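You operate a simulated robot arm through the tools that you are given. There is no shell and no other tool. Be economical: measure what you need, move in short steps, check, and stop when the job is done.

The job below is to be done with a simulated robot arm. You get a single attempt, and the scene is never put back.

JOB
Try NO GO on the yellow and white castings, then clamp the true one in the jig.
Fine: worn if the orange gauge drops in; gauge back; the worn one stays on its mat. Set down upright: orange gauge.

The check looks at the end state, three seconds after you hand in, the way a careful person would. Anything else that was tipped, shoved, dropped, spilled or broken makes it a failure.

ROBOT AND FRAMES
A 7-joint arm with a two-finger parallel gripper, fixed in place. Base frame: the origin is at the foot of the arm, x ahead of it, y to its left, z up; the work surface is at about z = 0.82. Readings come in m, rad, newtons and seconds.
With the tool pointing down near the work surface it reaches from about 0.24 to 0.68 m from the base axis. Its first joint turns from -1.152 to 1.152 rad. Payload 2.4 kg.
The tool frame sits at the grasp point between the pads (the TCP): z along the fingers, y along the line on which they close. The tips reach 0.03 m beyond it. The gripper opens to 0.094 m. The fingers are 0.028 m wide and 0.01 m thick; the gripper's body (0.05 by 0.096 m) begins 0.055 m behind the TCP.
Orientation is that of the tool frame in the base frame, as a unit quaternion [x, y, z, w]. With the fingers straight down and closing along the base's y, the tool's x points along the base's -x, its y along +y and its z along -z.

CONTROLS
- The arm moves only by the tool servo_tool. Its argument "plan" is a list that holds one entry, the list of rows, each a list of 6 numbers: the shift along the tool's x, y, z in units of 500 mm (1.0 is 500 mm), then the turn, a rotation vector about the tool's x, y, z in units of 180 degrees (1.0 is 180 degrees). In form: [[[tx, ty, tz, ax, ay, az], ...]]. A call has 1 to 8 rows; each row is the pose to reach, as a shift and turn from the pose commanded when the call began, along the tool's axes at that moment. "grip" is the opening, from 0 (shut) to 1 (fully open), set as the call begins (left out, the last holds). A call with a number of a shift or a turn outside -1 to 1 is refused whole. Rows are played at 5 a second. More than 0.05 m and 0.15 rad between two rows, or a gripper value outside its range, and nothing of the call is played. A pose out of reach is approached as far as the arm can. The call stops where the force on the tool passes 50 N (or 10 N more than at its start, if that is more) or the arm is blocked; 0.2 s more then pass. Each finger travels about 0.153 m/s and halts on what it meets, pressing with about 43 N; the grip force reading is that of the motor and also rises with nothing between the fingers. The clock runs only during rows and for 0.2 s after the last one: add rows that repeat a pose to give the fingers time. It gives the time, the measured TCP pose, the force on the tool (base axes), the opening and the grip force at its end, in the units of the frame above (readings bear some noise), with the torque about the TCP (base axes, N m) and any sound that the robot's microphone picked up.
- Cameras (640 x 400 px; columns grow to the right, rows downward): "scene" is fixed at [0.0088, 0.4581, 1.4395]; the picture's right is [-0.93, -0.37, 0.00], its down [-0.18, 0.44, -0.88] and it looks along [0.33, -0.81, -0.48] (base axes); focal length 364 px, centre (320, 200). "wrist" rides on the gripper at [0.076, 0.014, -0.102] in the tool frame; the picture's right is [-0.18, 0.98, 0.00], its down [-0.75, -0.14, -0.64] and it looks along [-0.63, -0.12, 0.77] (tool axes); focal length 243 px, centre (320, 200). There is no depth. A picture from a camera that has moved, and an enlarged one, comes with that camera's place and axes in the base frame and with its lens. The place of the scene camera against the robot may be out by one fixed shift of up to 0.018 m in any direction.
- capture(camera): a new picture of that camera. No time passes.
- inspect(camera, box): a new picture of the part [left, top, right, bottom] of that camera's present view, enlarged. No time passes.
- job_done(): hands the job in; it is judged then, once.

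Work in short steps. Places have to be worked out from the pictures, the camera data and where the tool is seen: move nearer, look again, correct. Check each grasp and each placing, and mend what went wrong. You have 120 turns and 68 pictures in all, those below and enlarged ones among them. Open the gripper and draw the arm clear of the work before you hand the job in, unless the task says otherwise; then end with one line.

The tools are called after ">>>" by a JSON object that holds its "op" and its "data". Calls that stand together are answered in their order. servo_tool: Moves the arm, as the interface text tells. Its arguments: {"type":"object","properties":{"plan":{"type":"array"},"grip":{"type":"number"}},"required":["plan"]} The other tools are called the same way: capture (camera) takes a picture; inspect (camera, box) takes an enlarged picture of a part of a camera's view; job_done () hands the job in.

At the start:

```text
t: 0.0
position: [0.3398, -0.2678, 1.2258]
tcp_rot: [0.0, 1.0, 0.0, 0.0]
ft_force: [0.7, -0.9, -1.2]
moment: [-0.02, -0.04, -0.01]
width: 0.094
finger_force: 0.1
```

scene: 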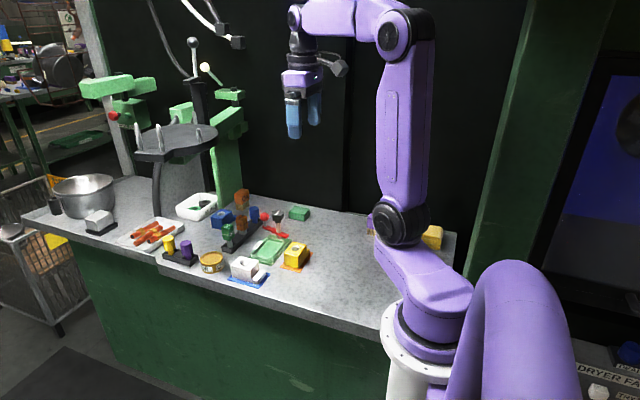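
wrist: 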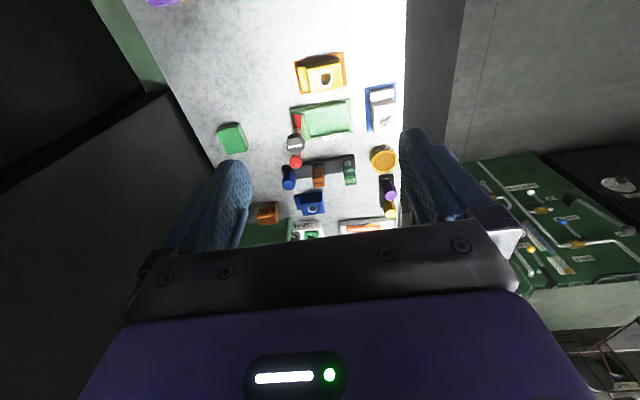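

I'll take enlarged views of the bench to identify the castings, gauges and jig.

>>> {"op": "inspect", "data": {"camera": "scene", "box": [150, 180, 330, 292]}}

>>> {"op": "inspect", "data": {"camera": "wrist", "box": [200, 40, 420, 240]}}

```text
3.56 times, centred on (240, 236) of scene
camera zoom: at [0.0088, 0.4581, 1.4395], right [-0.93, -0.37, 0.0], down [-0.18, 0.44, -0.88], along [0.33, -0.81, -0.48], focal length 1294 px, centre (604, 72)
```

zoom: 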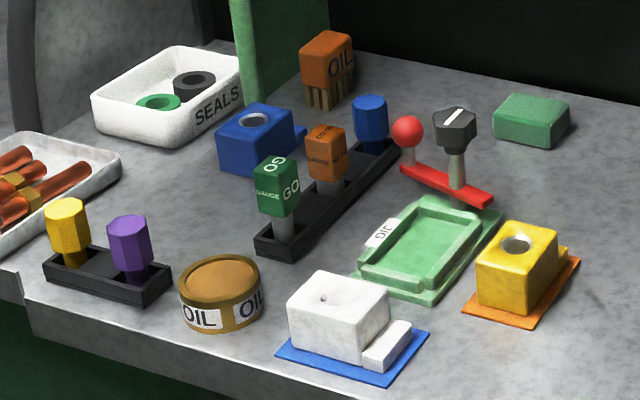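

```text
2.00 times, centred on (310, 140) of wrist
camera zoom: at [0.2635, -0.2529, 1.3293], right [0.18, 0.98, 0.0], down [0.75, -0.14, 0.64], along [0.63, -0.12, -0.77], focal length 485 px, centre (340, 320)
```

zoom: 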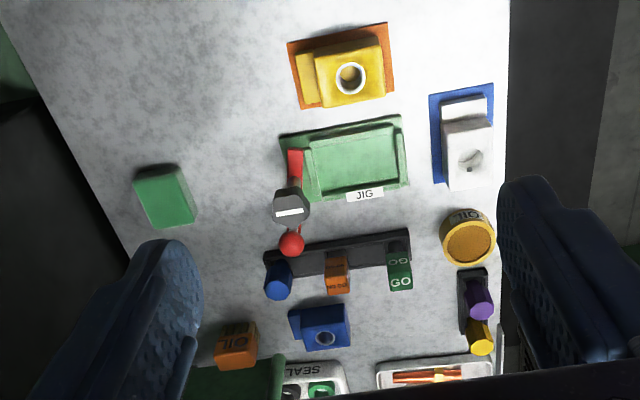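

The gauge rack, jig with clamp and the two castings are visible. I'll lower the wrist camera for a closer look.

>>> {"op": "servo_tool", "data": {"plan": [[[0.03, 0.014, 0.078, 0, 0, 0], [0.06, 0.028, 0.156, 0, 0, 0], [0.09, 0.042, 0.234, 0, 0, 0], [0.12, 0.056, 0.312, 0, 0, 0], [0.12, 0.056, 0.312, 0, 0, 0]]], "grip": 1}}

>>> {"op": "capture", "data": {"camera": "wrist"}}

```text
t: 1.2
position: [0.2783, -0.2384, 1.0694]
tcp_rot: [-0.001, 1.0, 0.001, 0.0]
ft_force: [-0.4, -0.6, -0.1]
moment: [0.03, 0.03, 0.0]
width: 0.094
finger_force: 0.1
```

```text
63 pictures are left
camera wrist: at [0.2027, -0.2246, 1.1722], right [0.18, 0.98, 0.0], down [0.75, -0.14, 0.64], along [0.63, -0.12, -0.77], focal length 243 px, centre (320, 200)
```

wrist: 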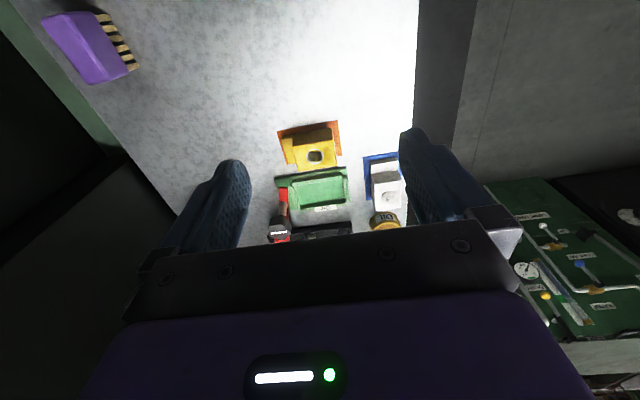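

>>> {"op": "inspect", "data": {"camera": "wrist", "box": [260, 110, 420, 210]}}

>>> {"op": "inspect", "data": {"camera": "scene", "box": [210, 190, 310, 252]}}

>>> {"op": "inspect", "data": {"camera": "scene", "box": [220, 230, 320, 292]}}

```text
4.00 times, centred on (340, 160) of wrist
camera zoom: at [0.2027, -0.2246, 1.1722], right [0.18, 0.98, 0.0], down [0.75, -0.14, 0.64], along [0.63, -0.12, -0.77], focal length 970 px, centre (240, 360)
```

zoom: 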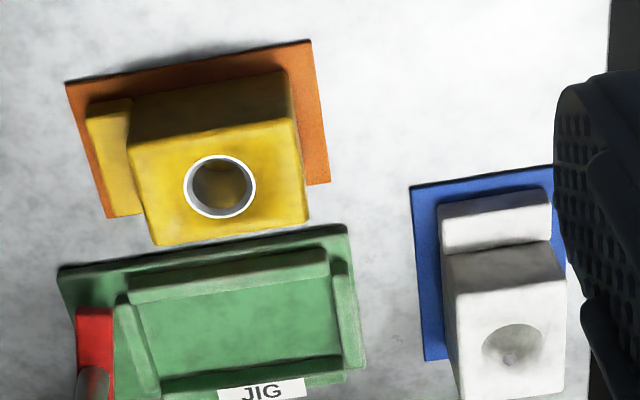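

```text
6.40 times, centred on (260, 221) of scene
camera zoom: at [0.0088, 0.4581, 1.4395], right [-0.93, -0.37, 0.0], down [-0.18, 0.44, -0.88], along [0.33, -0.81, -0.48], focal length 2330 px, centre (704, 66)
```

zoom: 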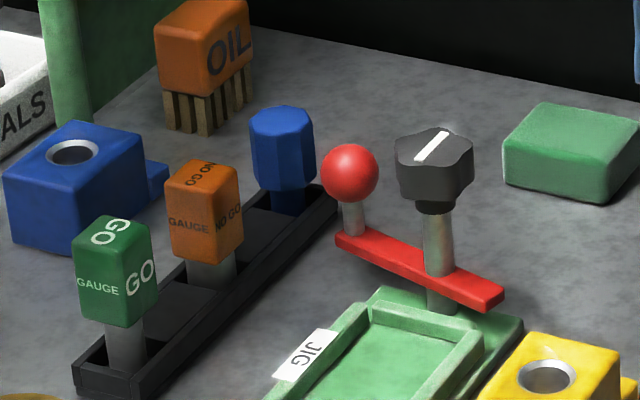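

```text
6.40 times, centred on (270, 261) of scene
camera zoom: at [0.0088, 0.4581, 1.4395], right [-0.93, -0.37, 0.0], down [-0.18, 0.44, -0.88], along [0.33, -0.81, -0.48], focal length 2330 px, centre (640, -190)
```

zoom: 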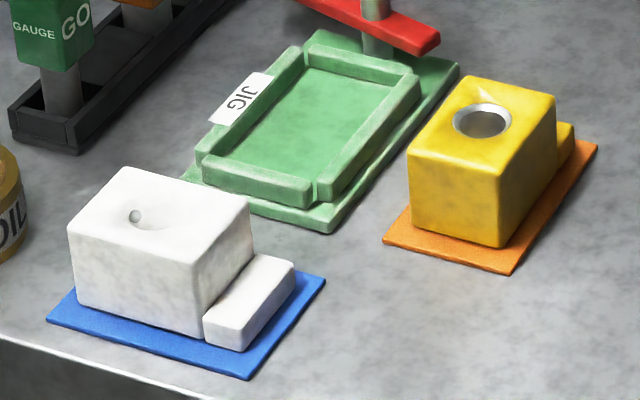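

White has an odd dimple rather than a visible ringed bore. I'll move the camera close above it to see.

>>> {"op": "servo_tool", "data": {"plan": [[[-0.05, 0.045, 0.055, 0, 0, 0], [-0.1, 0.09, 0.11, 0, 0, 0], [-0.15, 0.135, 0.165, 0, 0, 0], [-0.2, 0.18, 0.22, 0, 0, 0], [-0.2, 0.18, 0.22, 0, 0, 0]]]}}

>>> {"op": "capture", "data": {"camera": "wrist"}}

```text
t: 2.4
position: [0.3813, -0.1488, 0.9611]
tcp_rot: [0.001, 1.0, 0.0, 0.0]
ft_force: [-0.6, -0.2, -0.3]
moment: [0.02, 0.01, 0.01]
width: 0.0943
finger_force: 0.0
```

```text
59 pictures are left
camera wrist: at [0.3043, -0.1345, 1.0644], right [0.18, 0.98, 0.0], down [0.75, -0.14, 0.64], along [0.63, -0.12, -0.77], focal length 243 px, centre (320, 200)
```

wrist: 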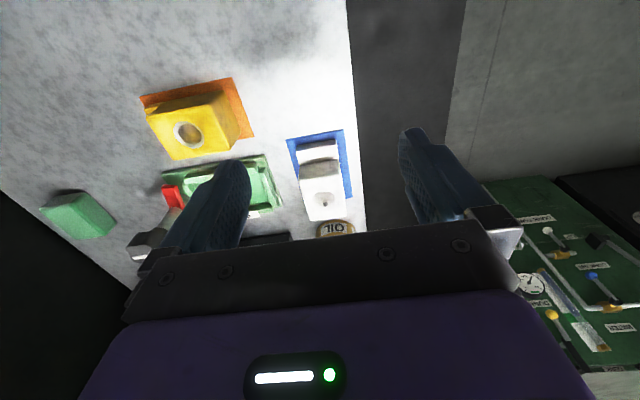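

>>> {"op": "inspect", "data": {"camera": "wrist", "box": [270, 120, 370, 240]}}

>>> {"op": "inspect", "data": {"camera": "wrist", "box": [120, 80, 280, 220]}}

```text
3.33 times, centred on (320, 180) of wrist
camera zoom: at [0.3043, -0.1345, 1.0644], right [0.18, 0.98, 0.0], down [0.75, -0.14, 0.64], along [0.63, -0.12, -0.77], focal length 809 px, centre (320, 267)
```

zoom: 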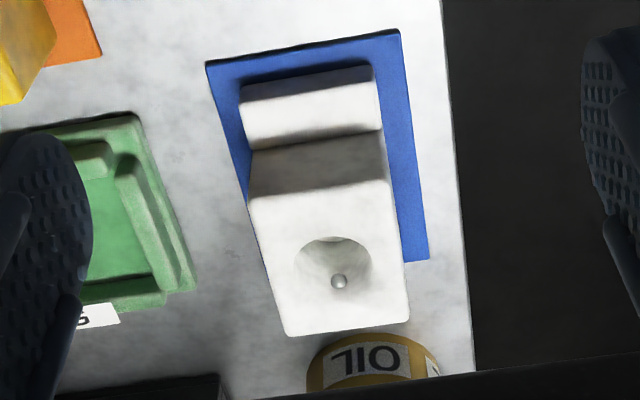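

```text
2.86 times, centred on (200, 150) of wrist
camera zoom: at [0.3043, -0.1345, 1.0644], right [0.18, 0.98, 0.0], down [0.75, -0.14, 0.64], along [0.63, -0.12, -0.77], focal length 693 px, centre (663, 343)
```

zoom: 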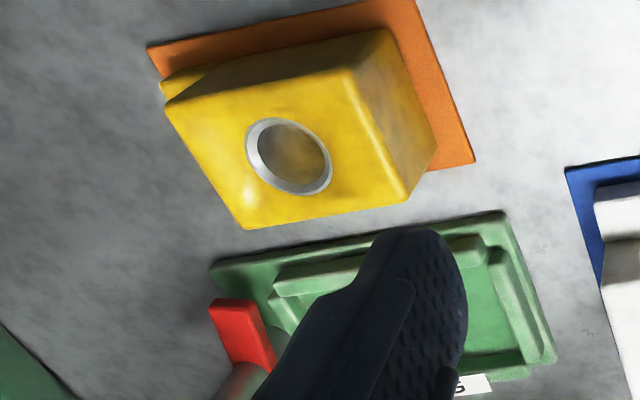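

The white top has a dimple with a small ball-like thing; I need a closer look from another angle.

>>> {"op": "inspect", "data": {"camera": "scene", "box": [228, 250, 276, 284]}}

>>> {"op": "inspect", "data": {"camera": "wrist", "box": [295, 170, 351, 230]}}

```text
11.76 times, centred on (252, 267) of scene
camera zoom: at [0.0088, 0.4581, 1.4395], right [-0.93, -0.37, 0.0], down [-0.18, 0.44, -0.88], along [0.33, -0.81, -0.48], focal length 4282 px, centre (1120, -588)
```

zoom: 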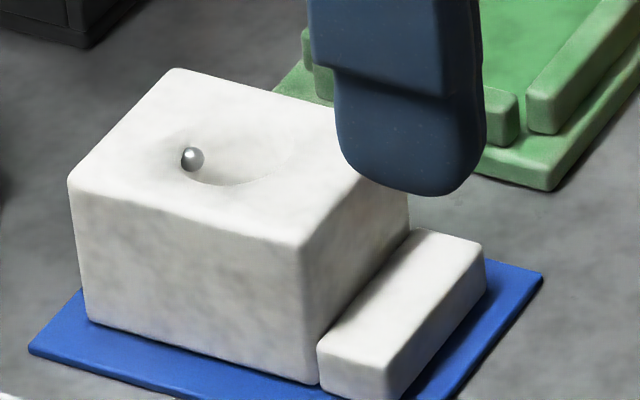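

```text
6.67 times, centred on (323, 200) of wrist
camera zoom: at [0.3043, -0.1345, 1.0644], right [0.18, 0.98, 0.0], down [0.75, -0.14, 0.64], along [0.63, -0.12, -0.77], focal length 1618 px, centre (300, 200)
```

zoom: 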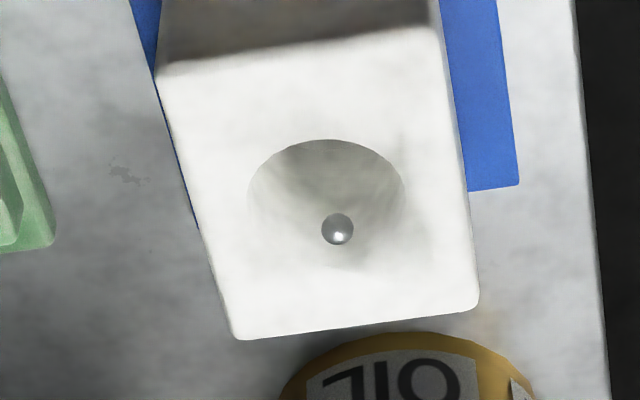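

The dish holds a small steel ball, with no bore on top. I'll look straight down on it by tilting the tool, and also check the other yellowish items near the base.

>>> {"op": "servo_tool", "data": {"plan": [[[-0.03, -0.006, 0, 0, 0.044, 0], [-0.06, -0.012, 0, 0, 0.088, 0], [-0.09, -0.018, 0, 0, 0.132, 0], [-0.12, -0.024, 0, 0, 0.176, 0], [-0.158, -0.03, 0, 0, 0.218, 0], [-0.158, -0.03, 0, 0, 0.218, 0]]]}}

>>> {"op": "inspect", "data": {"camera": "wrist", "box": [240, 100, 400, 240]}}

>>> {"op": "inspect", "data": {"camera": "scene", "box": [350, 200, 470, 275]}}

```text
t: 3.8
position: [0.4039, -0.1547, 0.9854]
tcp_rot: [0.007, 0.929, 0.016, -0.37]
ft_force: [0.3, -0.5, 0.5]
moment: [-0.04, 0.01, -0.02]
width: 0.0942
finger_force: 0.1
stopped in row 6: the arm was blocked; the commanded pose is now the measured one
```

```text
2.86 times, centred on (320, 170) of wrist
camera zoom: at [0.4192, -0.1424, 1.1133], right [0.16, 0.98, -0.1], down [0.99, -0.16, -0.06], along [-0.07, -0.09, -0.99], focal length 693 px, centre (320, 286)
```

zoom: 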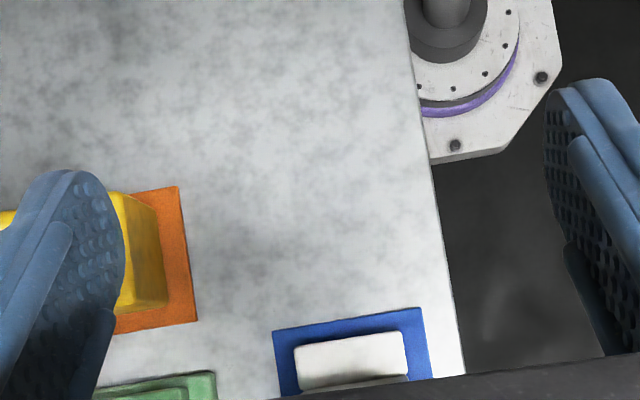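

```text
5.33 times, centred on (410, 238) of scene
camera zoom: at [-0.0047, 0.4622, 1.4382], right [-0.93, -0.37, -0.01], down [-0.17, 0.44, -0.88], along [0.33, -0.82, -0.47], focal length 1941 px, centre (-160, 0)
```

zoom: 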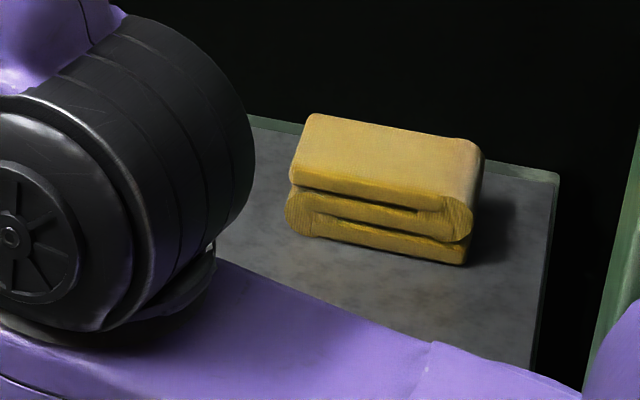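

The arm was blocked and the scene camera's reported place shifted slightly. I'll undo the tilt first, checking the overall view.

>>> {"op": "capture", "data": {"camera": "scene"}}

```text
52 pictures are left
```

scene: 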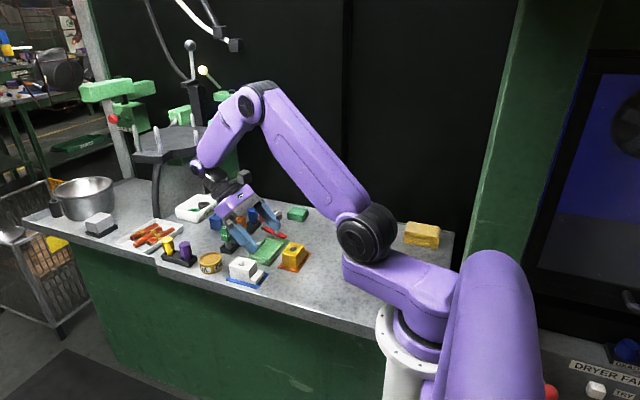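

The tilt seems to have hit a joint limit; nothing appears disturbed. I return to vertical fingers while rising slightly.

>>> {"op": "servo_tool", "data": {"plan": [[[0.02, 0, 0.002, 0.0017, -0.0402, -0.0008], [0.038, -0.002, 0.003, 0.0035, -0.0804, -0.0015], [0.056, -0.004, 0.005, 0.0052, -0.1206, -0.0023], [0.075, -0.006, 0.006, 0.0069, -0.1609, -0.0031], [0.094, -0.008, 0.008, 0.0087, -0.2011, -0.0038], [0.112, -0.01, 0.01, 0.0104, -0.2413, -0.0046], [0.112, -0.01, 0.01, 0.0104, -0.2413, -0.0046]]]}}

>>> {"op": "inspect", "data": {"camera": "scene", "box": [150, 180, 330, 292]}}

```text
t: 5.4
position: [0.3757, -0.1622, 1.0115]
tcp_rot: [-0.003, 1.0, -0.001, 0.0]
ft_force: [-0.2, 0.3, -0.4]
moment: [0.0, -0.01, -0.02]
width: 0.0939
finger_force: 0.0
```

```text
3.56 times, centred on (240, 236) of scene
camera zoom: at [0.0088, 0.4581, 1.4395], right [-0.93, -0.37, 0.0], down [-0.18, 0.44, -0.88], along [0.33, -0.81, -0.48], focal length 1294 px, centre (604, 72)
```

zoom: 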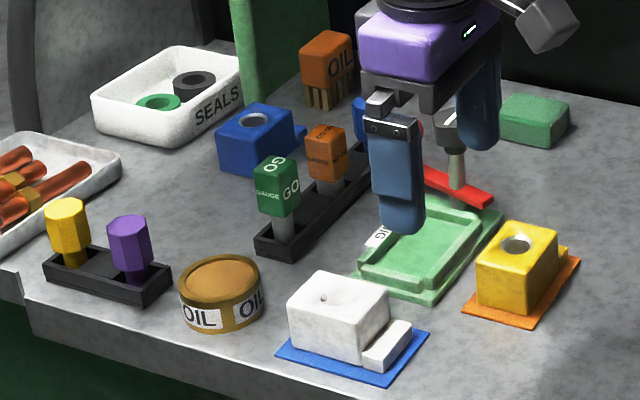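

Everything is undisturbed. I compare the yellow casting's lug height with the white's to tell whether the white one lies upside down.

>>> {"op": "inspect", "data": {"camera": "scene", "box": [276, 232, 324, 276]}}

>>> {"op": "inspect", "data": {"camera": "scene", "box": [206, 200, 246, 232]}}

```text
9.09 times, centred on (300, 254) of scene
camera zoom: at [0.0088, 0.4581, 1.4395], right [-0.93, -0.37, 0.0], down [-0.18, 0.44, -0.88], along [0.33, -0.81, -0.48], focal length 3309 px, centre (502, -291)
```

zoom: 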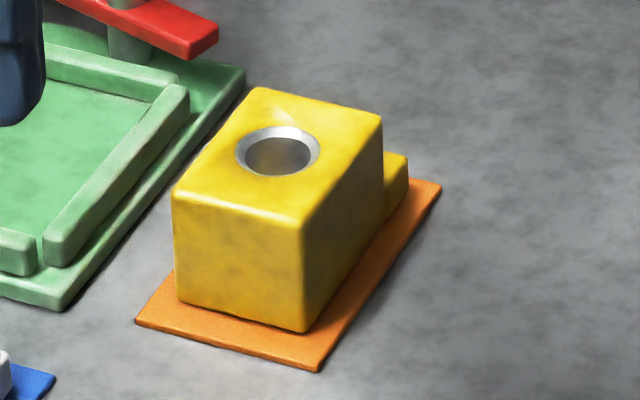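

```text
12.50 times, centred on (226, 216) of scene
camera zoom: at [0.0088, 0.4581, 1.4395], right [-0.93, -0.37, 0.0], down [-0.18, 0.44, -0.88], along [0.33, -0.81, -0.48], focal length 4550 px, centre (1495, 0)
```

zoom: 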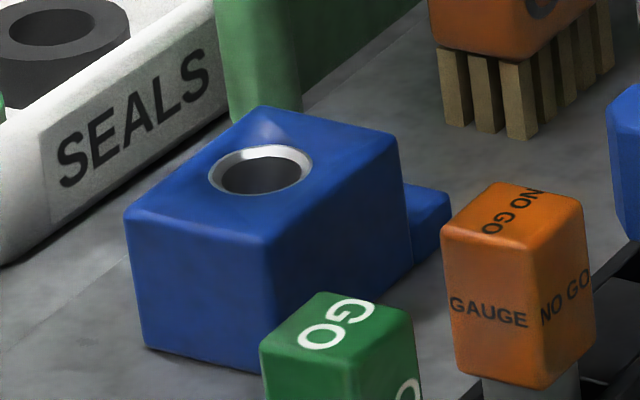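

Yellow's lug is low too, so white is probably in the same pose; testing will tell. Now I move to view the gauge rack and clamp from nearby.

>>> {"op": "servo_tool", "data": {"plan": [[[-0.04, -0.065, 0.013, 0, 0, 0], [-0.08, -0.13, 0.026, 0, 0, 0], [-0.12, -0.195, 0.039, 0, 0, 0], [-0.154, -0.26, 0.052, 0, 0, 0], [-0.154, -0.26, 0.052, 0, 0, 0]]]}}

>>> {"op": "inspect", "data": {"camera": "wrist", "box": [220, 110, 420, 240]}}

```text
t: 6.6
position: [0.4549, -0.2936, 0.9866]
tcp_rot: [-0.003, 1.0, 0.0, 0.0]
ft_force: [-0.4, -0.3, -0.5]
moment: [0.01, 0.01, -0.01]
width: 0.0941
finger_force: 0.1
```

```text
3.08 times, centred on (320, 175) of wrist
camera zoom: at [0.3768, -0.2785, 1.0889], right [0.18, 0.98, 0.0], down [0.75, -0.14, 0.64], along [0.63, -0.12, -0.77], focal length 746 px, centre (320, 277)
```

zoom: 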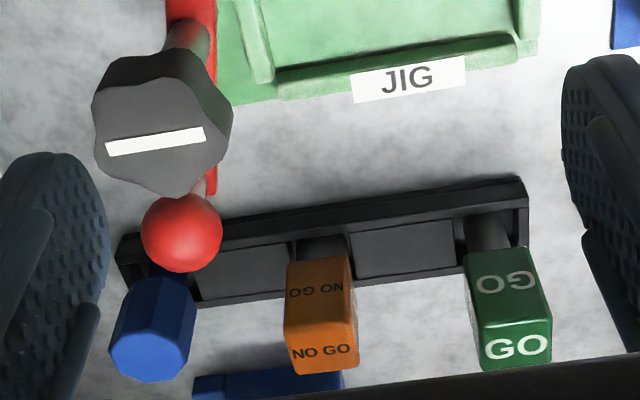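

The orange NO GO gauge stands in a rack parallel to y, handle about x 0.57, y -0.313, top z≈0.895. I move above it with a narrower opening and look again.

>>> {"op": "servo_tool", "data": {"plan": [[[-0.08, -0.013, 0.0, 0, 0, 0], [-0.16, -0.026, 0.02, 0, 0, 0], [-0.23, -0.039, 0.043, 0, 0, 0], [-0.23, -0.039, 0.043, 0, 0, 0]]], "grip": 0.55}}

>>> {"op": "inspect", "data": {"camera": "wrist", "box": [200, 100, 440, 250]}}

>>> {"op": "inspect", "data": {"camera": "scene", "box": [190, 170, 310, 245]}}

```text
t: 7.6
position: [0.5669, -0.3123, 0.9624]
tcp_rot: [-0.003, 1.0, -0.001, -0.001]
ft_force: [-0.3, 0.2, -0.1]
moment: [0.01, -0.02, 0.04]
width: 0.0515
finger_force: 0.0
```

```text
2.67 times, centred on (320, 175) of wrist
camera zoom: at [0.4903, -0.2985, 1.0667], right [0.18, 0.98, 0.0], down [0.76, -0.14, 0.64], along [0.63, -0.12, -0.77], focal length 647 px, centre (320, 267)
```

zoom: 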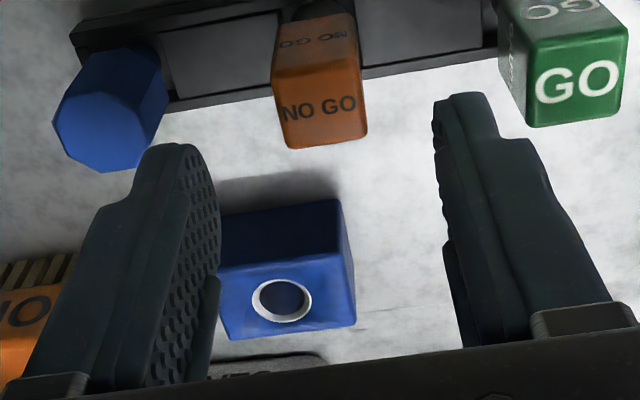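

```text
5.33 times, centred on (250, 208) of scene
camera zoom: at [0.0088, 0.4581, 1.4395], right [-0.93, -0.37, 0.0], down [-0.18, 0.44, -0.88], along [0.33, -0.81, -0.48], focal length 1941 px, centre (693, 160)
```

zoom: 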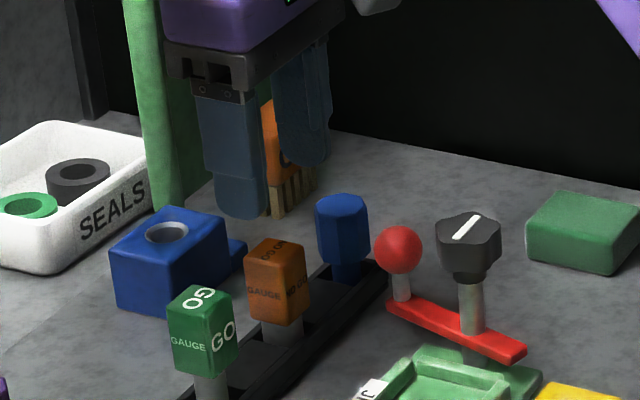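

Triangulated: handle centre about (0.572, -0.3135), top z≈0.897, width 0.023. I lower the open fingers around it.

>>> {"op": "servo_tool", "data": {"plan": [[[-0.01, -0.002, 0.04, 0, 0, 0], [-0.01, -0.002, 0.08, 0, 0, 0], [-0.01, -0.002, 0.12, 0, 0, 0], [-0.01, -0.002, 0.157, 0, 0, 0], [-0.01, -0.002, 0.157, 0, 0, 0]]]}}

>>> {"op": "inspect", "data": {"camera": "scene", "box": [190, 170, 310, 245]}}

>>> {"op": "inspect", "data": {"camera": "wrist", "box": [200, 100, 440, 250]}}

```text
t: 8.8
position: [0.5726, -0.3152, 0.8854]
tcp_rot: [-0.002, 1.0, -0.001, 0.0]
ft_force: [0.1, 0.1, 0.7]
moment: [0.02, 0.01, -0.01]
width: 0.0518
finger_force: 0.1
```

```text
5.33 times, centred on (250, 208) of scene
camera zoom: at [0.0088, 0.4581, 1.4395], right [-0.93, -0.37, 0.0], down [-0.18, 0.44, -0.88], along [0.33, -0.81, -0.48], focal length 1941 px, centre (693, 160)
```

zoom: 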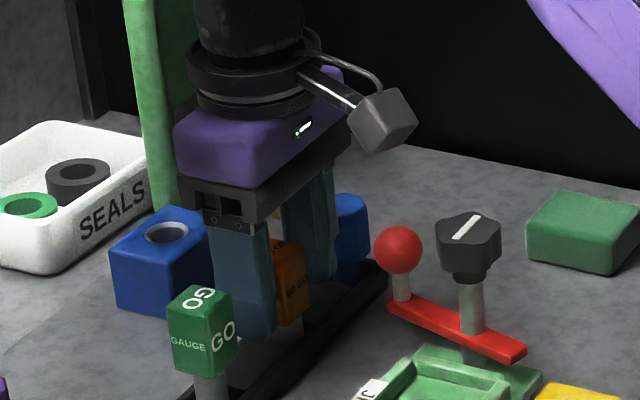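

```text
2.67 times, centred on (320, 175) of wrist
camera zoom: at [0.4948, -0.2994, 0.9882], right [0.18, 0.98, 0.0], down [0.75, -0.14, 0.64], along [0.63, -0.12, -0.77], focal length 647 px, centre (320, 267)
```

zoom: 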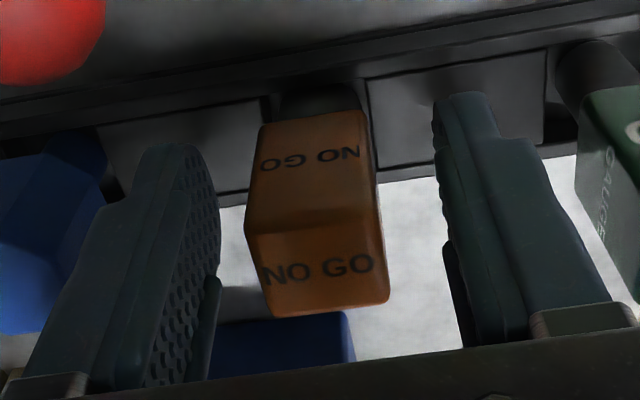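

Fingers straddle the handle well. I close the grip.

>>> {"op": "servo_tool", "data": {"plan": [[[0, 0, 0, 0, 0, 0], [0, 0, 0, 0, 0, 0], [0, 0, 0, 0, 0, 0]]], "grip": 0}}

```text
t: 9.6
position: [0.5716, -0.3136, 0.885]
tcp_rot: [-0.002, 1.0, -0.001, 0.0]
ft_force: [-0.6, -0.5, -0.7]
moment: [0.0, -0.04, -0.01]
width: 0.0291
finger_force: 43.1
```

Gripped at 0.029 m width. Now lift straight up in small rows.

>>> {"op": "servo_tool", "data": {"plan": [[[0, 0, -0.03, 0, 0, 0], [0, 0, -0.06, 0, 0, 0], [0, 0, -0.1, 0, 0, 0], [0, 0, -0.15, 0, 0, 0], [0, 0, -0.2, 0, 0, 0], [0, 0, -0.25, 0, 0, 0], [0, 0, -0.25, 0, 0, 0]]]}}

>>> {"op": "inspect", "data": {"camera": "scene", "box": [190, 150, 310, 245]}}

>>> {"op": "inspect", "data": {"camera": "wrist", "box": [200, 60, 440, 250]}}

```text
t: 11.2
position: [0.5728, -0.3128, 1.0119]
tcp_rot: [-0.003, 1.0, 0.0, 0.0]
ft_force: [-0.5, 0.2, -1.1]
moment: [0.01, -0.01, -0.01]
width: 0.0292
finger_force: 42.9
```

```text
4.21 times, centred on (250, 198) of scene
camera zoom: at [0.0088, 0.4581, 1.4395], right [-0.93, -0.37, 0.0], down [-0.18, 0.44, -0.88], along [0.33, -0.81, -0.48], focal length 1533 px, centre (615, 210)
```

zoom: 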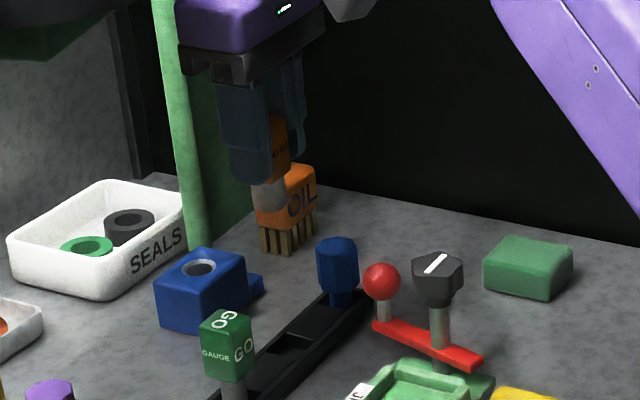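

```text
2.11 times, centred on (320, 155) of wrist
camera zoom: at [0.4965, -0.2982, 1.1149], right [0.18, 0.98, 0.0], down [0.76, -0.14, 0.64], along [0.63, -0.12, -0.77], focal length 511 px, centre (320, 295)
```

zoom: 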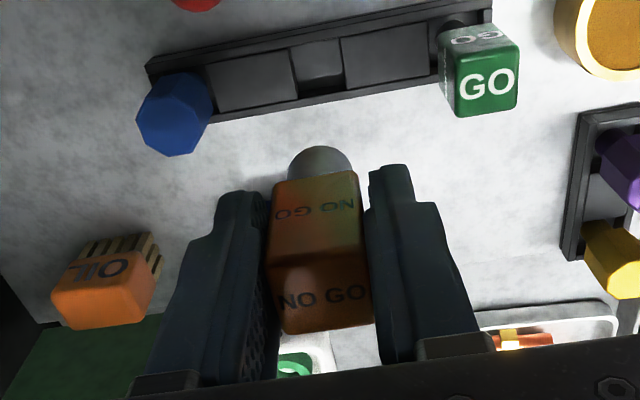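

The gauge is free with the pin reaching roughly 0.058 below the TCP. Yellow's bore triangulates to (0.375, -0.265, top 0.864); I carry the gauge over it.

>>> {"op": "servo_tool", "data": {"plan": [[[0.08, 0.019, 0, 0, 0, 0], [0.16, 0.038, 0, 0, 0, 0], [0.24, 0.058, 0, 0, 0, 0], [0.32, 0.077, 0.02, 0, 0, 0], [0.396, 0.096, 0.06, 0, 0, 0], [0.396, 0.096, 0.11, 0, 0, 0], [0.396, 0.096, 0.11, 0, 0, 0]]]}}

>>> {"op": "inspect", "data": {"camera": "wrist", "box": [240, 80, 400, 220]}}

>>> {"op": "inspect", "data": {"camera": "scene", "box": [260, 210, 340, 270]}}

```text
t: 12.8
position: [0.3763, -0.2657, 0.9575]
tcp_rot: [-0.003, 1.0, -0.002, 0.0]
ft_force: [-0.1, -0.9, -0.5]
moment: [-0.04, 0.03, 0.01]
width: 0.0291
finger_force: 42.9
```

```text
2.86 times, centred on (320, 150) of wrist
camera zoom: at [0.2991, -0.2512, 1.0596], right [0.18, 0.98, 0.0], down [0.75, -0.14, 0.64], along [0.63, -0.12, -0.77], focal length 693 px, centre (320, 343)
```

zoom: 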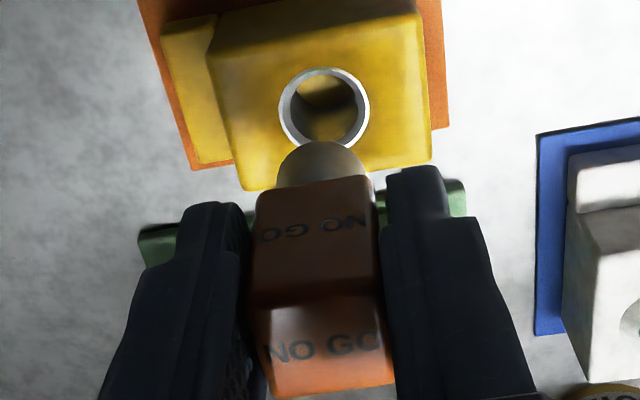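

```text
6.67 times, centred on (300, 240) of scene
camera zoom: at [0.0088, 0.4581, 1.4395], right [-0.93, -0.37, 0.0], down [-0.18, 0.44, -0.88], along [0.33, -0.81, -0.48], focal length 2427 px, centre (453, -67)
```

zoom: 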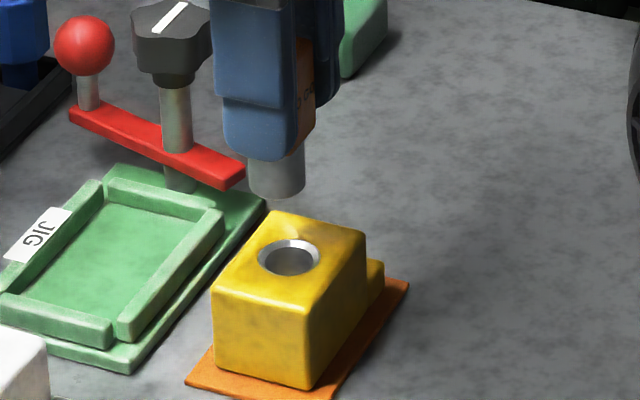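

Comparing views, the pin is about 4 mm too far in +x. I correct and lower to just above the bore.

>>> {"op": "servo_tool", "data": {"plan": [[[0.008, 0, 0, 0, 0, 0], [0.008, 0, 0.025, 0, 0, 0], [0.008, 0, 0.05, 0, 0, 0], [0.008, 0, 0.05, 0, 0, 0]]]}}

>>> {"op": "inspect", "data": {"camera": "wrist", "box": [270, 90, 370, 170]}}

>>> {"op": "inspect", "data": {"camera": "scene", "box": [275, 220, 325, 260]}}

```text
t: 13.8
position: [0.3712, -0.2655, 0.931]
tcp_rot: [-0.002, 1.0, -0.001, 0.0]
ft_force: [0.2, 0.6, -1.0]
moment: [0.01, -0.03, -0.02]
width: 0.0292
finger_force: 42.9
```

```text
5.00 times, centred on (320, 130) of wrist
camera zoom: at [0.2945, -0.2512, 1.0339], right [0.18, 0.98, 0.0], down [0.75, -0.14, 0.64], along [0.63, -0.12, -0.77], focal length 1213 px, centre (320, 550)
```

zoom: 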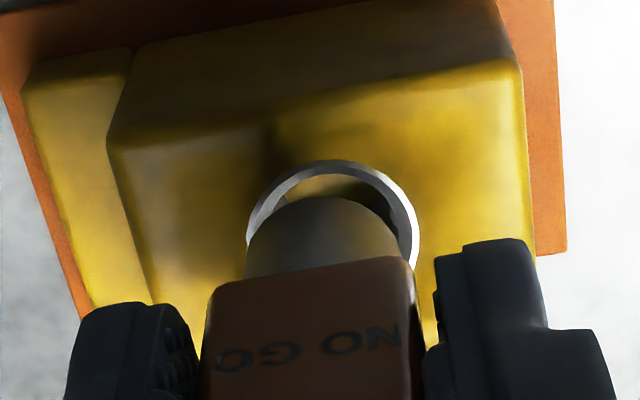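

```text
10.00 times, centred on (300, 240) of scene
camera zoom: at [0.0088, 0.4581, 1.4395], right [-0.93, -0.37, 0.0], down [-0.18, 0.44, -0.88], along [0.33, -0.81, -0.48], focal length 3640 px, centre (520, -200)
```

zoom: 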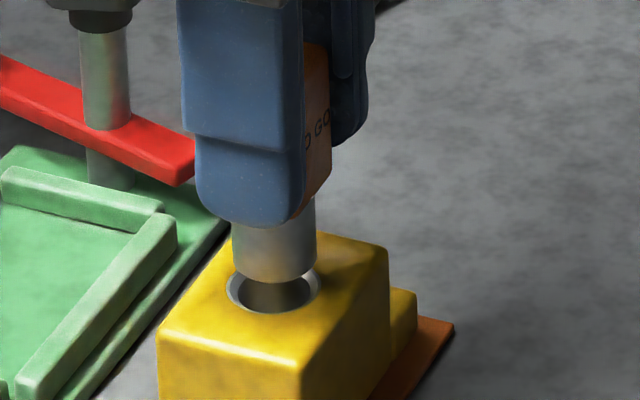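

Pin needs about 1.3 mm more in +y. I correct and lower gently in 2 mm rows to feel for contact.

>>> {"op": "servo_tool", "data": {"plan": [[[0, 0.0026, 0, 0, 0, 0], [0, 0.0026, 0.006, 0, 0, 0], [0, 0.0026, 0.011, 0, 0, 0], [0, 0.0026, 0.015, 0, 0, 0], [0, 0.0026, 0.019, 0, 0, 0], [0, 0.0026, 0.023, 0, 0, 0], [0, 0.0026, 0.027, 0, 0, 0], [0, 0.0026, 0.027, 0, 0, 0]]]}}

>>> {"op": "inspect", "data": {"camera": "scene", "box": [275, 220, 325, 260]}}

```text
t: 15.6
position: [0.3718, -0.2653, 0.9188]
tcp_rot: [-0.002, 1.0, -0.003, 0.002]
ft_force: [-0.3, 2.1, 34.2]
moment: [0.03, -0.22, 0.03]
width: 0.0289
finger_force: 43.5
```

```text
10.00 times, centred on (300, 240) of scene
camera zoom: at [0.0084, 0.4584, 1.4394], right [-0.93, -0.37, 0.0], down [-0.18, 0.44, -0.88], along [0.33, -0.81, -0.48], focal length 3640 px, centre (520, -200)
```

zoom: 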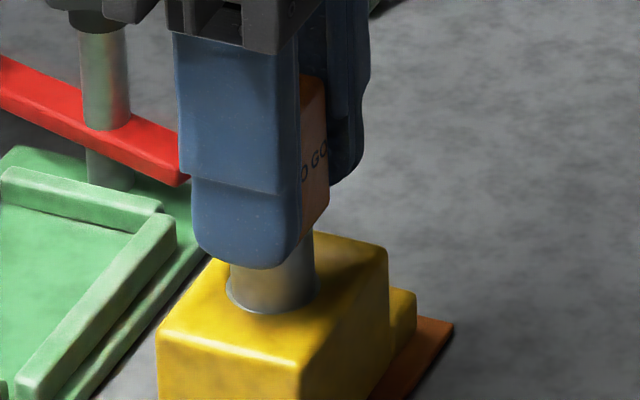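

Contact with 34 N at z=0.919, apparently on the chamfer, with torque suggesting the contact on the +x/-y side. I back off slightly and probe with small lateral shifts to be fair.

>>> {"op": "servo_tool", "data": {"plan": [[[0, 0, -0.006, 0, 0, 0], [0.002, 0.002, -0.006, 0, 0, 0], [0.002, 0.002, -0.003, 0, 0, 0], [0.002, 0.002, 0, 0, 0, 0], [0.002, 0.002, 0, 0, 0, 0]]]}}

```text
t: 16.8
position: [0.3719, -0.2642, 0.9179]
tcp_rot: [-0.002, 1.0, -0.002, 0.002]
ft_force: [7.3, -2.2, 31.4]
moment: [-0.02, -0.36, 0.02]
width: 0.0292
finger_force: 43.7
```

Lateral forces reverse, so the pin is bracketed. I try the midpoint and press slightly.

>>> {"op": "servo_tool", "data": {"plan": [[[0, 0, -0.006, 0, 0, 0], [-0.0015, -0.001, -0.006, 0, 0, 0], [-0.0015, -0.001, -0.003, 0, 0, 0], [-0.0015, -0.001, 0, 0, 0, 0], [-0.0015, -0.001, 0.001, 0, 0, 0], [-0.0015, -0.001, 0.001, 0, 0, 0]]]}}

>>> {"op": "inspect", "data": {"camera": "scene", "box": [275, 220, 325, 260]}}

```text
t: 18.2
position: [0.3713, -0.2652, 0.9174]
tcp_rot: [-0.003, 1.0, -0.001, 0.001]
ft_force: [3.4, -1.4, 34.4]
moment: [0.01, -0.25, -0.03]
width: 0.0293
finger_force: 43.3
```

```text
10.00 times, centred on (300, 240) of scene
camera zoom: at [0.0084, 0.4584, 1.4394], right [-0.93, -0.37, 0.0], down [-0.18, 0.44, -0.88], along [0.33, -0.81, -0.48], focal length 3640 px, centre (520, -200)
```

zoom: 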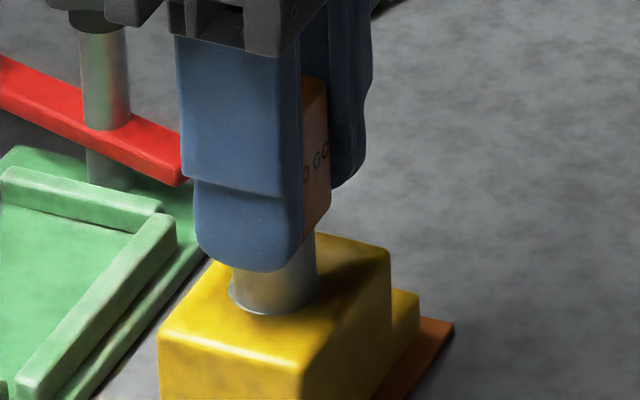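

Centred (lateral forces near zero) and it still sits on the chamfer: yellow rejects NO GO. I lift off and carry the gauge above white for a closer look there.

>>> {"op": "servo_tool", "data": {"plan": [[[0, 0, -0.05, 0, 0, 0], [0, 0, -0.1, 0, 0, 0], [0, 0, -0.135, 0, 0, 0], [-0.0622, 0.0688, -0.135, 0, 0, 0], [-0.1244, 0.1376, -0.135, 0, 0, 0], [-0.1864, 0.2064, -0.135, 0, 0, 0], [-0.1864, 0.2064, -0.1, 0, 0, 0], [-0.1864, 0.2064, -0.1, 0, 0, 0]]]}}

>>> {"op": "inspect", "data": {"camera": "wrist", "box": [240, 80, 400, 220]}}

>>> {"op": "inspect", "data": {"camera": "scene", "box": [215, 220, 325, 290]}}

```text
t: 20.0
position: [0.463, -0.1593, 0.966]
tcp_rot: [-0.002, 1.0, -0.001, 0.0]
ft_force: [0.2, 0.0, -1.5]
moment: [-0.03, -0.01, 0.02]
width: 0.029
finger_force: 43.3
```

```text
2.86 times, centred on (320, 150) of wrist
camera zoom: at [0.3869, -0.1446, 1.0689], right [0.18, 0.98, 0.0], down [0.76, -0.14, 0.64], along [0.63, -0.12, -0.77], focal length 693 px, centre (320, 343)
```

zoom: 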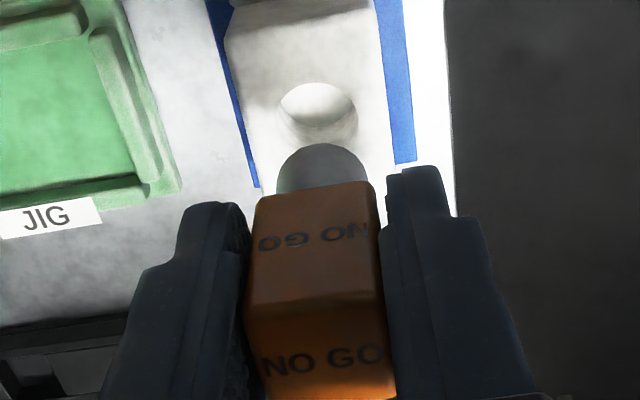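

```text
5.71 times, centred on (270, 255) of scene
camera zoom: at [0.0088, 0.4581, 1.4395], right [-0.93, -0.37, 0.0], down [-0.18, 0.44, -0.88], along [0.33, -0.81, -0.48], focal length 2080 px, centre (606, -114)
```

zoom: 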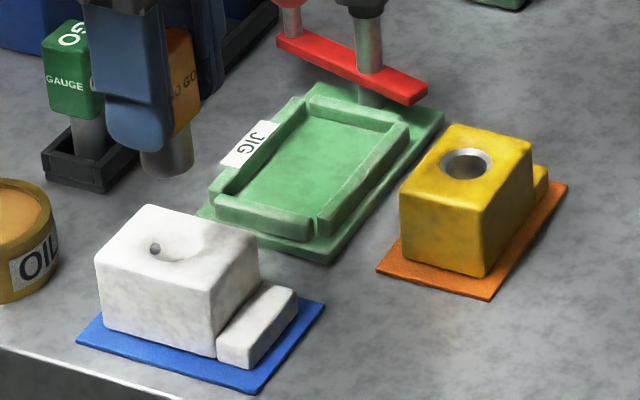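

>>> {"op": "inspect", "data": {"camera": "wrist", "box": [295, 98, 345, 140]}}

```text
9.52 times, centred on (320, 119) of wrist
camera zoom: at [0.3869, -0.1446, 1.0689], right [0.18, 0.98, 0.0], down [0.76, -0.14, 0.64], along [0.63, -0.12, -0.77], focal length 2311 px, centre (320, 971)
```

zoom: 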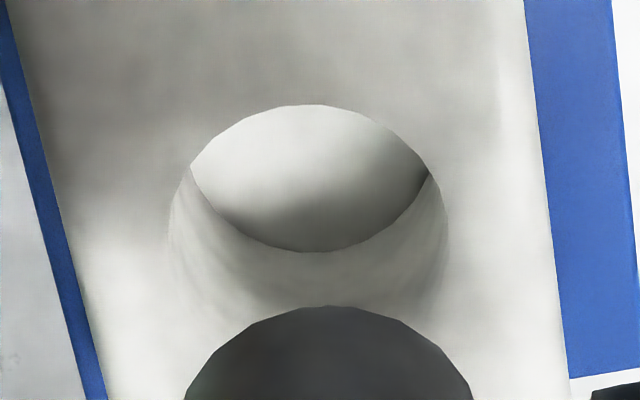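

That is actually a real bore (all white, no steel ring). The pin needs ~1.6 mm in -y; I lower to just above it and re-check.

>>> {"op": "servo_tool", "data": {"plan": [[[0, -0.0032, 0.02, 0, 0, 0], [-0.001, -0.0032, 0.045, 0, 0, 0], [-0.001, -0.0032, 0.07, 0, 0, 0], [-0.001, -0.0032, 0.07, 0, 0, 0]]]}}

>>> {"op": "inspect", "data": {"camera": "wrist", "box": [270, 90, 370, 170]}}

>>> {"op": "inspect", "data": {"camera": "scene", "box": [225, 240, 275, 280]}}

```text
t: 21.0
position: [0.4637, -0.1617, 0.9324]
tcp_rot: [-0.002, 1.0, -0.001, 0.0]
ft_force: [-0.2, 0.3, -1.6]
moment: [0.03, 0.04, 0.02]
width: 0.0291
finger_force: 43.0
```

```text
5.00 times, centred on (320, 130) of wrist
camera zoom: at [0.3871, -0.1472, 1.0345], right [0.18, 0.98, 0.0], down [0.75, -0.14, 0.64], along [0.63, -0.12, -0.77], focal length 1213 px, centre (320, 550)
```

zoom: 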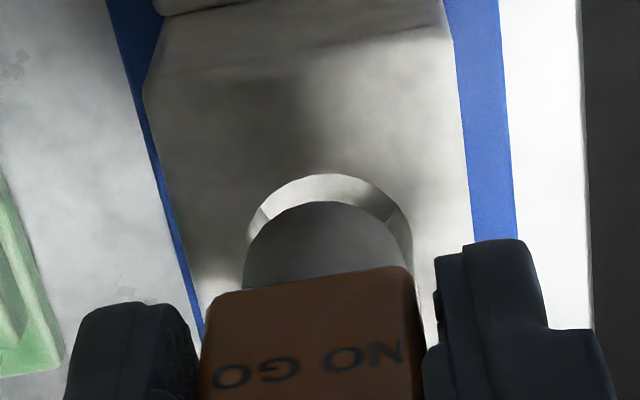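

```text
10.00 times, centred on (250, 260) of scene
camera zoom: at [0.0088, 0.4581, 1.4395], right [-0.93, -0.37, 0.0], down [-0.18, 0.44, -0.88], along [0.33, -0.81, -0.48], focal length 3640 px, centre (1020, -400)
```

zoom: 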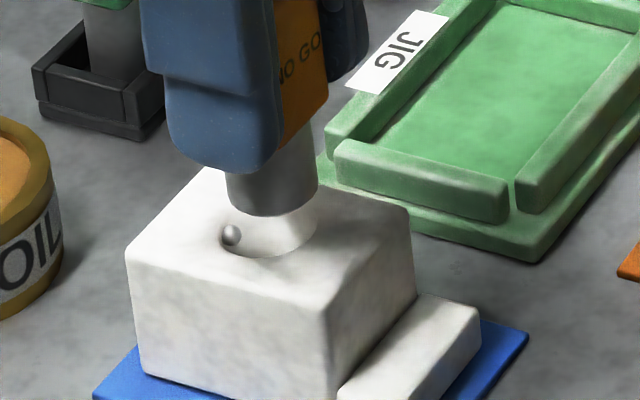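

A small ball sits at the white bore's +x rim, but the bore itself measures about as wide as the pin. I correct (+x 1.6 mm, +y 1.1 mm) and lower gently to try it.

>>> {"op": "servo_tool", "data": {"plan": [[[-0.0032, 0.0022, 0, 0, 0, 0], [-0.0032, 0.0022, 0.008, 0, 0, 0], [-0.0032, 0.0022, 0.014, 0, 0, 0], [-0.0032, 0.0022, 0.018, 0, 0, 0], [-0.0032, 0.0022, 0.021, 0, 0, 0], [-0.0032, 0.0022, 0.021, 0, 0, 0]]]}}

>>> {"op": "inspect", "data": {"camera": "scene", "box": [225, 240, 275, 280]}}

```text
t: 22.4
position: [0.4663, -0.16, 0.921]
tcp_rot: [-0.003, 1.0, 0.0, 0.0]
ft_force: [-0.1, -0.4, 0.0]
moment: [0.0, 0.01, 0.01]
width: 0.0293
finger_force: 42.7
```

```text
10.00 times, centred on (250, 260) of scene
camera zoom: at [0.0088, 0.4581, 1.4395], right [-0.93, -0.37, 0.0], down [-0.18, 0.44, -0.88], along [0.33, -0.81, -0.48], focal length 3640 px, centre (1020, -400)
```

zoom: 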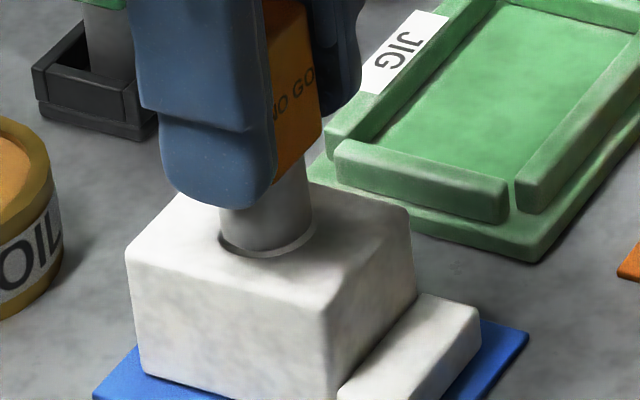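

No contact yet and well aligned. I continue down slowly.

>>> {"op": "servo_tool", "data": {"plan": [[[0.001, 0, 0.004, 0, 0, 0], [0.001, 0, 0.008, 0, 0, 0], [0.001, 0, 0.012, 0, 0, 0], [0.001, 0, 0.012, 0, 0, 0]]]}}

```text
t: 23.4
position: [0.4654, -0.1613, 0.9146]
tcp_rot: [-0.003, 1.0, -0.001, 0.0]
ft_force: [-0.1, 0.9, -1.2]
moment: [-0.01, 0.0, 0.01]
width: 0.0293
finger_force: 43.0
```

Already lower than yellow's stop, with no force. Continue down.

>>> {"op": "servo_tool", "data": {"plan": [[[0, 0, 0.006, 0, 0, 0], [0, 0, 0.012, 0, 0, 0], [0, 0, 0.018, 0, 0, 0], [0, 0, 0.024, 0, 0, 0], [0, 0, 0.024, 0, 0, 0]]]}}

>>> {"op": "inspect", "data": {"camera": "scene", "box": [225, 240, 275, 280]}}

```text
t: 24.6
position: [0.4647, -0.1608, 0.9023]
tcp_rot: [-0.003, 1.0, -0.001, -0.001]
ft_force: [1.5, 0.0, -0.9]
moment: [-0.01, 0.01, 0.02]
width: 0.0294
finger_force: 42.9
```

```text
10.00 times, centred on (250, 260) of scene
camera zoom: at [0.0088, 0.4581, 1.4395], right [-0.93, -0.37, 0.0], down [-0.18, 0.44, -0.88], along [0.33, -0.81, -0.48], focal length 3640 px, centre (1020, -400)
```

zoom: 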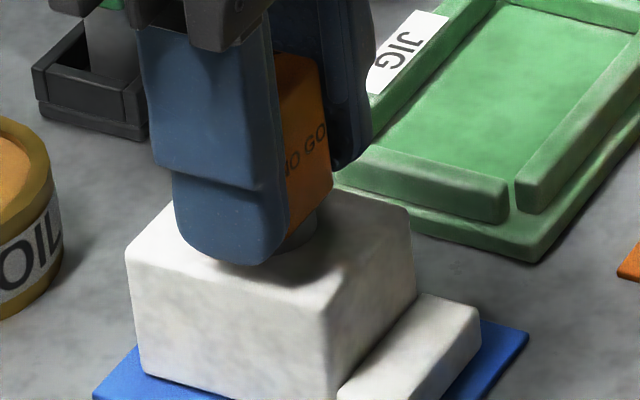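

The NO GO gauge drops freely into white: white is worn, yellow is true. Lift the gauge out and carry it back above its rack slot.

>>> {"op": "servo_tool", "data": {"plan": [[[0, 0, -0.04, 0, 0, 0], [0, 0, -0.09, 0, 0, 0], [0, 0, -0.15, 0, 0, 0], [-0.054, -0.0765, -0.17, 0, 0, 0], [-0.108, -0.153, -0.17, 0, 0, 0], [-0.162, -0.23, -0.17, 0, 0, 0], [-0.213, -0.3056, -0.17, 0, 0, 0], [-0.213, -0.3056, -0.17, 0, 0, 0]]]}}

>>> {"op": "inspect", "data": {"camera": "wrist", "box": [220, 70, 420, 230]}}

>>> {"op": "inspect", "data": {"camera": "scene", "box": [195, 180, 285, 250]}}

```text
t: 26.4
position: [0.5712, -0.3143, 0.9895]
tcp_rot: [-0.002, 1.0, 0.0, -0.001]
ft_force: [0.7, -0.3, -1.3]
moment: [-0.03, -0.01, 0.01]
width: 0.0293
finger_force: 42.9
```

```text
2.50 times, centred on (320, 150) of wrist
camera zoom: at [0.4952, -0.2996, 1.0918], right [0.18, 0.98, 0.0], down [0.76, -0.14, 0.64], along [0.63, -0.12, -0.77], focal length 606 px, centre (320, 325)
```

zoom: 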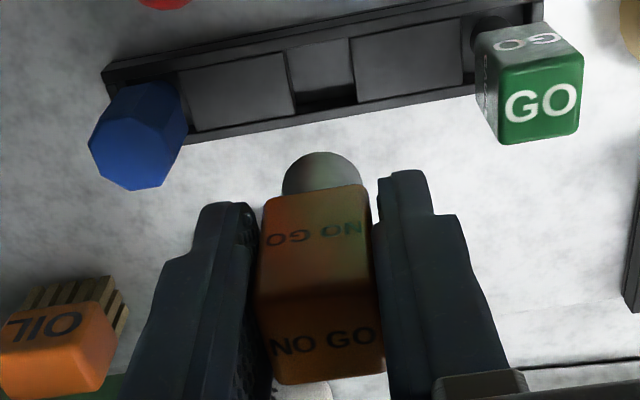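

```text
5.71 times, centred on (240, 215) of scene
camera zoom: at [0.0088, 0.4581, 1.4395], right [-0.93, -0.37, 0.0], down [-0.18, 0.44, -0.88], along [0.33, -0.81, -0.48], focal length 2080 px, centre (777, 114)
```

zoom: 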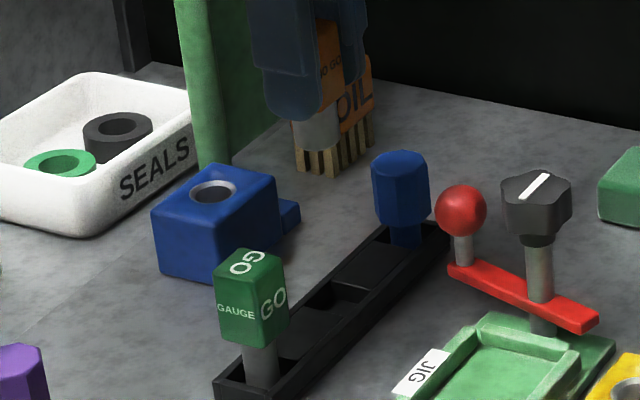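

The slot is right below. I lower towards it, stopping just above the recess for a check.

>>> {"op": "servo_tool", "data": {"plan": [[[-0.001, 0.001, 0.04, 0, 0, 0], [-0.001, 0.001, 0.08, 0, 0, 0], [-0.001, 0.001, 0.12, 0, 0, 0], [-0.001, 0.001, 0.155, 0, 0, 0], [-0.001, 0.001, 0.155, 0, 0, 0]]]}}

>>> {"op": "inspect", "data": {"camera": "wrist", "box": [270, 90, 370, 170]}}

>>> {"op": "inspect", "data": {"camera": "scene", "box": [220, 195, 280, 245]}}

```text
t: 27.6
position: [0.5718, -0.315, 0.9118]
tcp_rot: [-0.002, 1.0, 0.0, -0.001]
ft_force: [0.0, -0.2, -0.8]
moment: [-0.03, 0.02, -0.02]
width: 0.0293
finger_force: 42.6
```

```text
5.00 times, centred on (320, 130) of wrist
camera zoom: at [0.4965, -0.3001, 1.0142], right [0.18, 0.98, 0.0], down [0.75, -0.14, 0.64], along [0.63, -0.12, -0.77], focal length 1213 px, centre (320, 550)
```

zoom: 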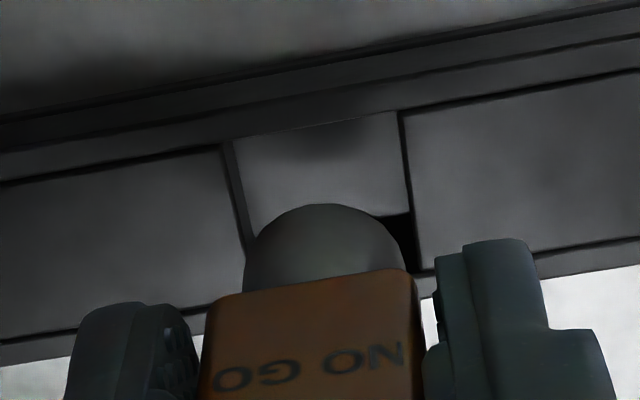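

```text
8.00 times, centred on (250, 220) of scene
camera zoom: at [0.0088, 0.4581, 1.4395], right [-0.93, -0.37, 0.0], down [-0.18, 0.44, -0.88], along [0.33, -0.81, -0.48], focal length 2912 px, centre (880, 40)
```

zoom: 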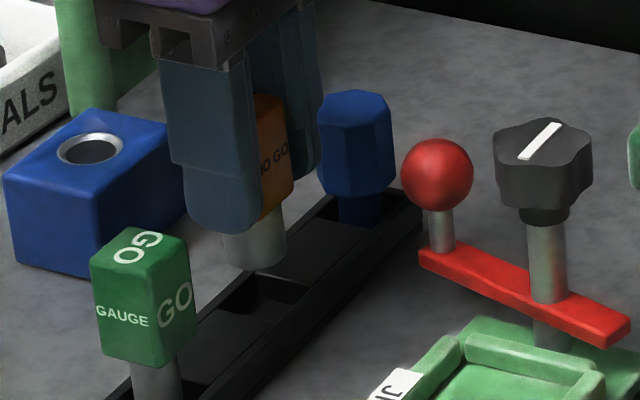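

Aligned in y, and x matches the original pick-up. Lower in small rows to seat the gauge.

>>> {"op": "servo_tool", "data": {"plan": [[[0, 0, 0.015, 0, 0, 0], [0, 0, 0.028, 0, 0, 0], [0, 0, 0.036, 0, 0, 0], [0, 0, 0.042, 0, 0, 0], [0, 0, 0.047, 0, 0, 0], [0, 0, 0.05, 0, 0, 0], [0, 0, 0.05, 0, 0, 0]]]}}

```text
t: 29.2
position: [0.5733, -0.3132, 0.8857]
tcp_rot: [-0.002, 1.0, -0.002, 0.001]
ft_force: [-0.4, -2.3, -0.9]
moment: [-0.14, 0.03, -0.02]
width: 0.029
finger_force: 43.0
```

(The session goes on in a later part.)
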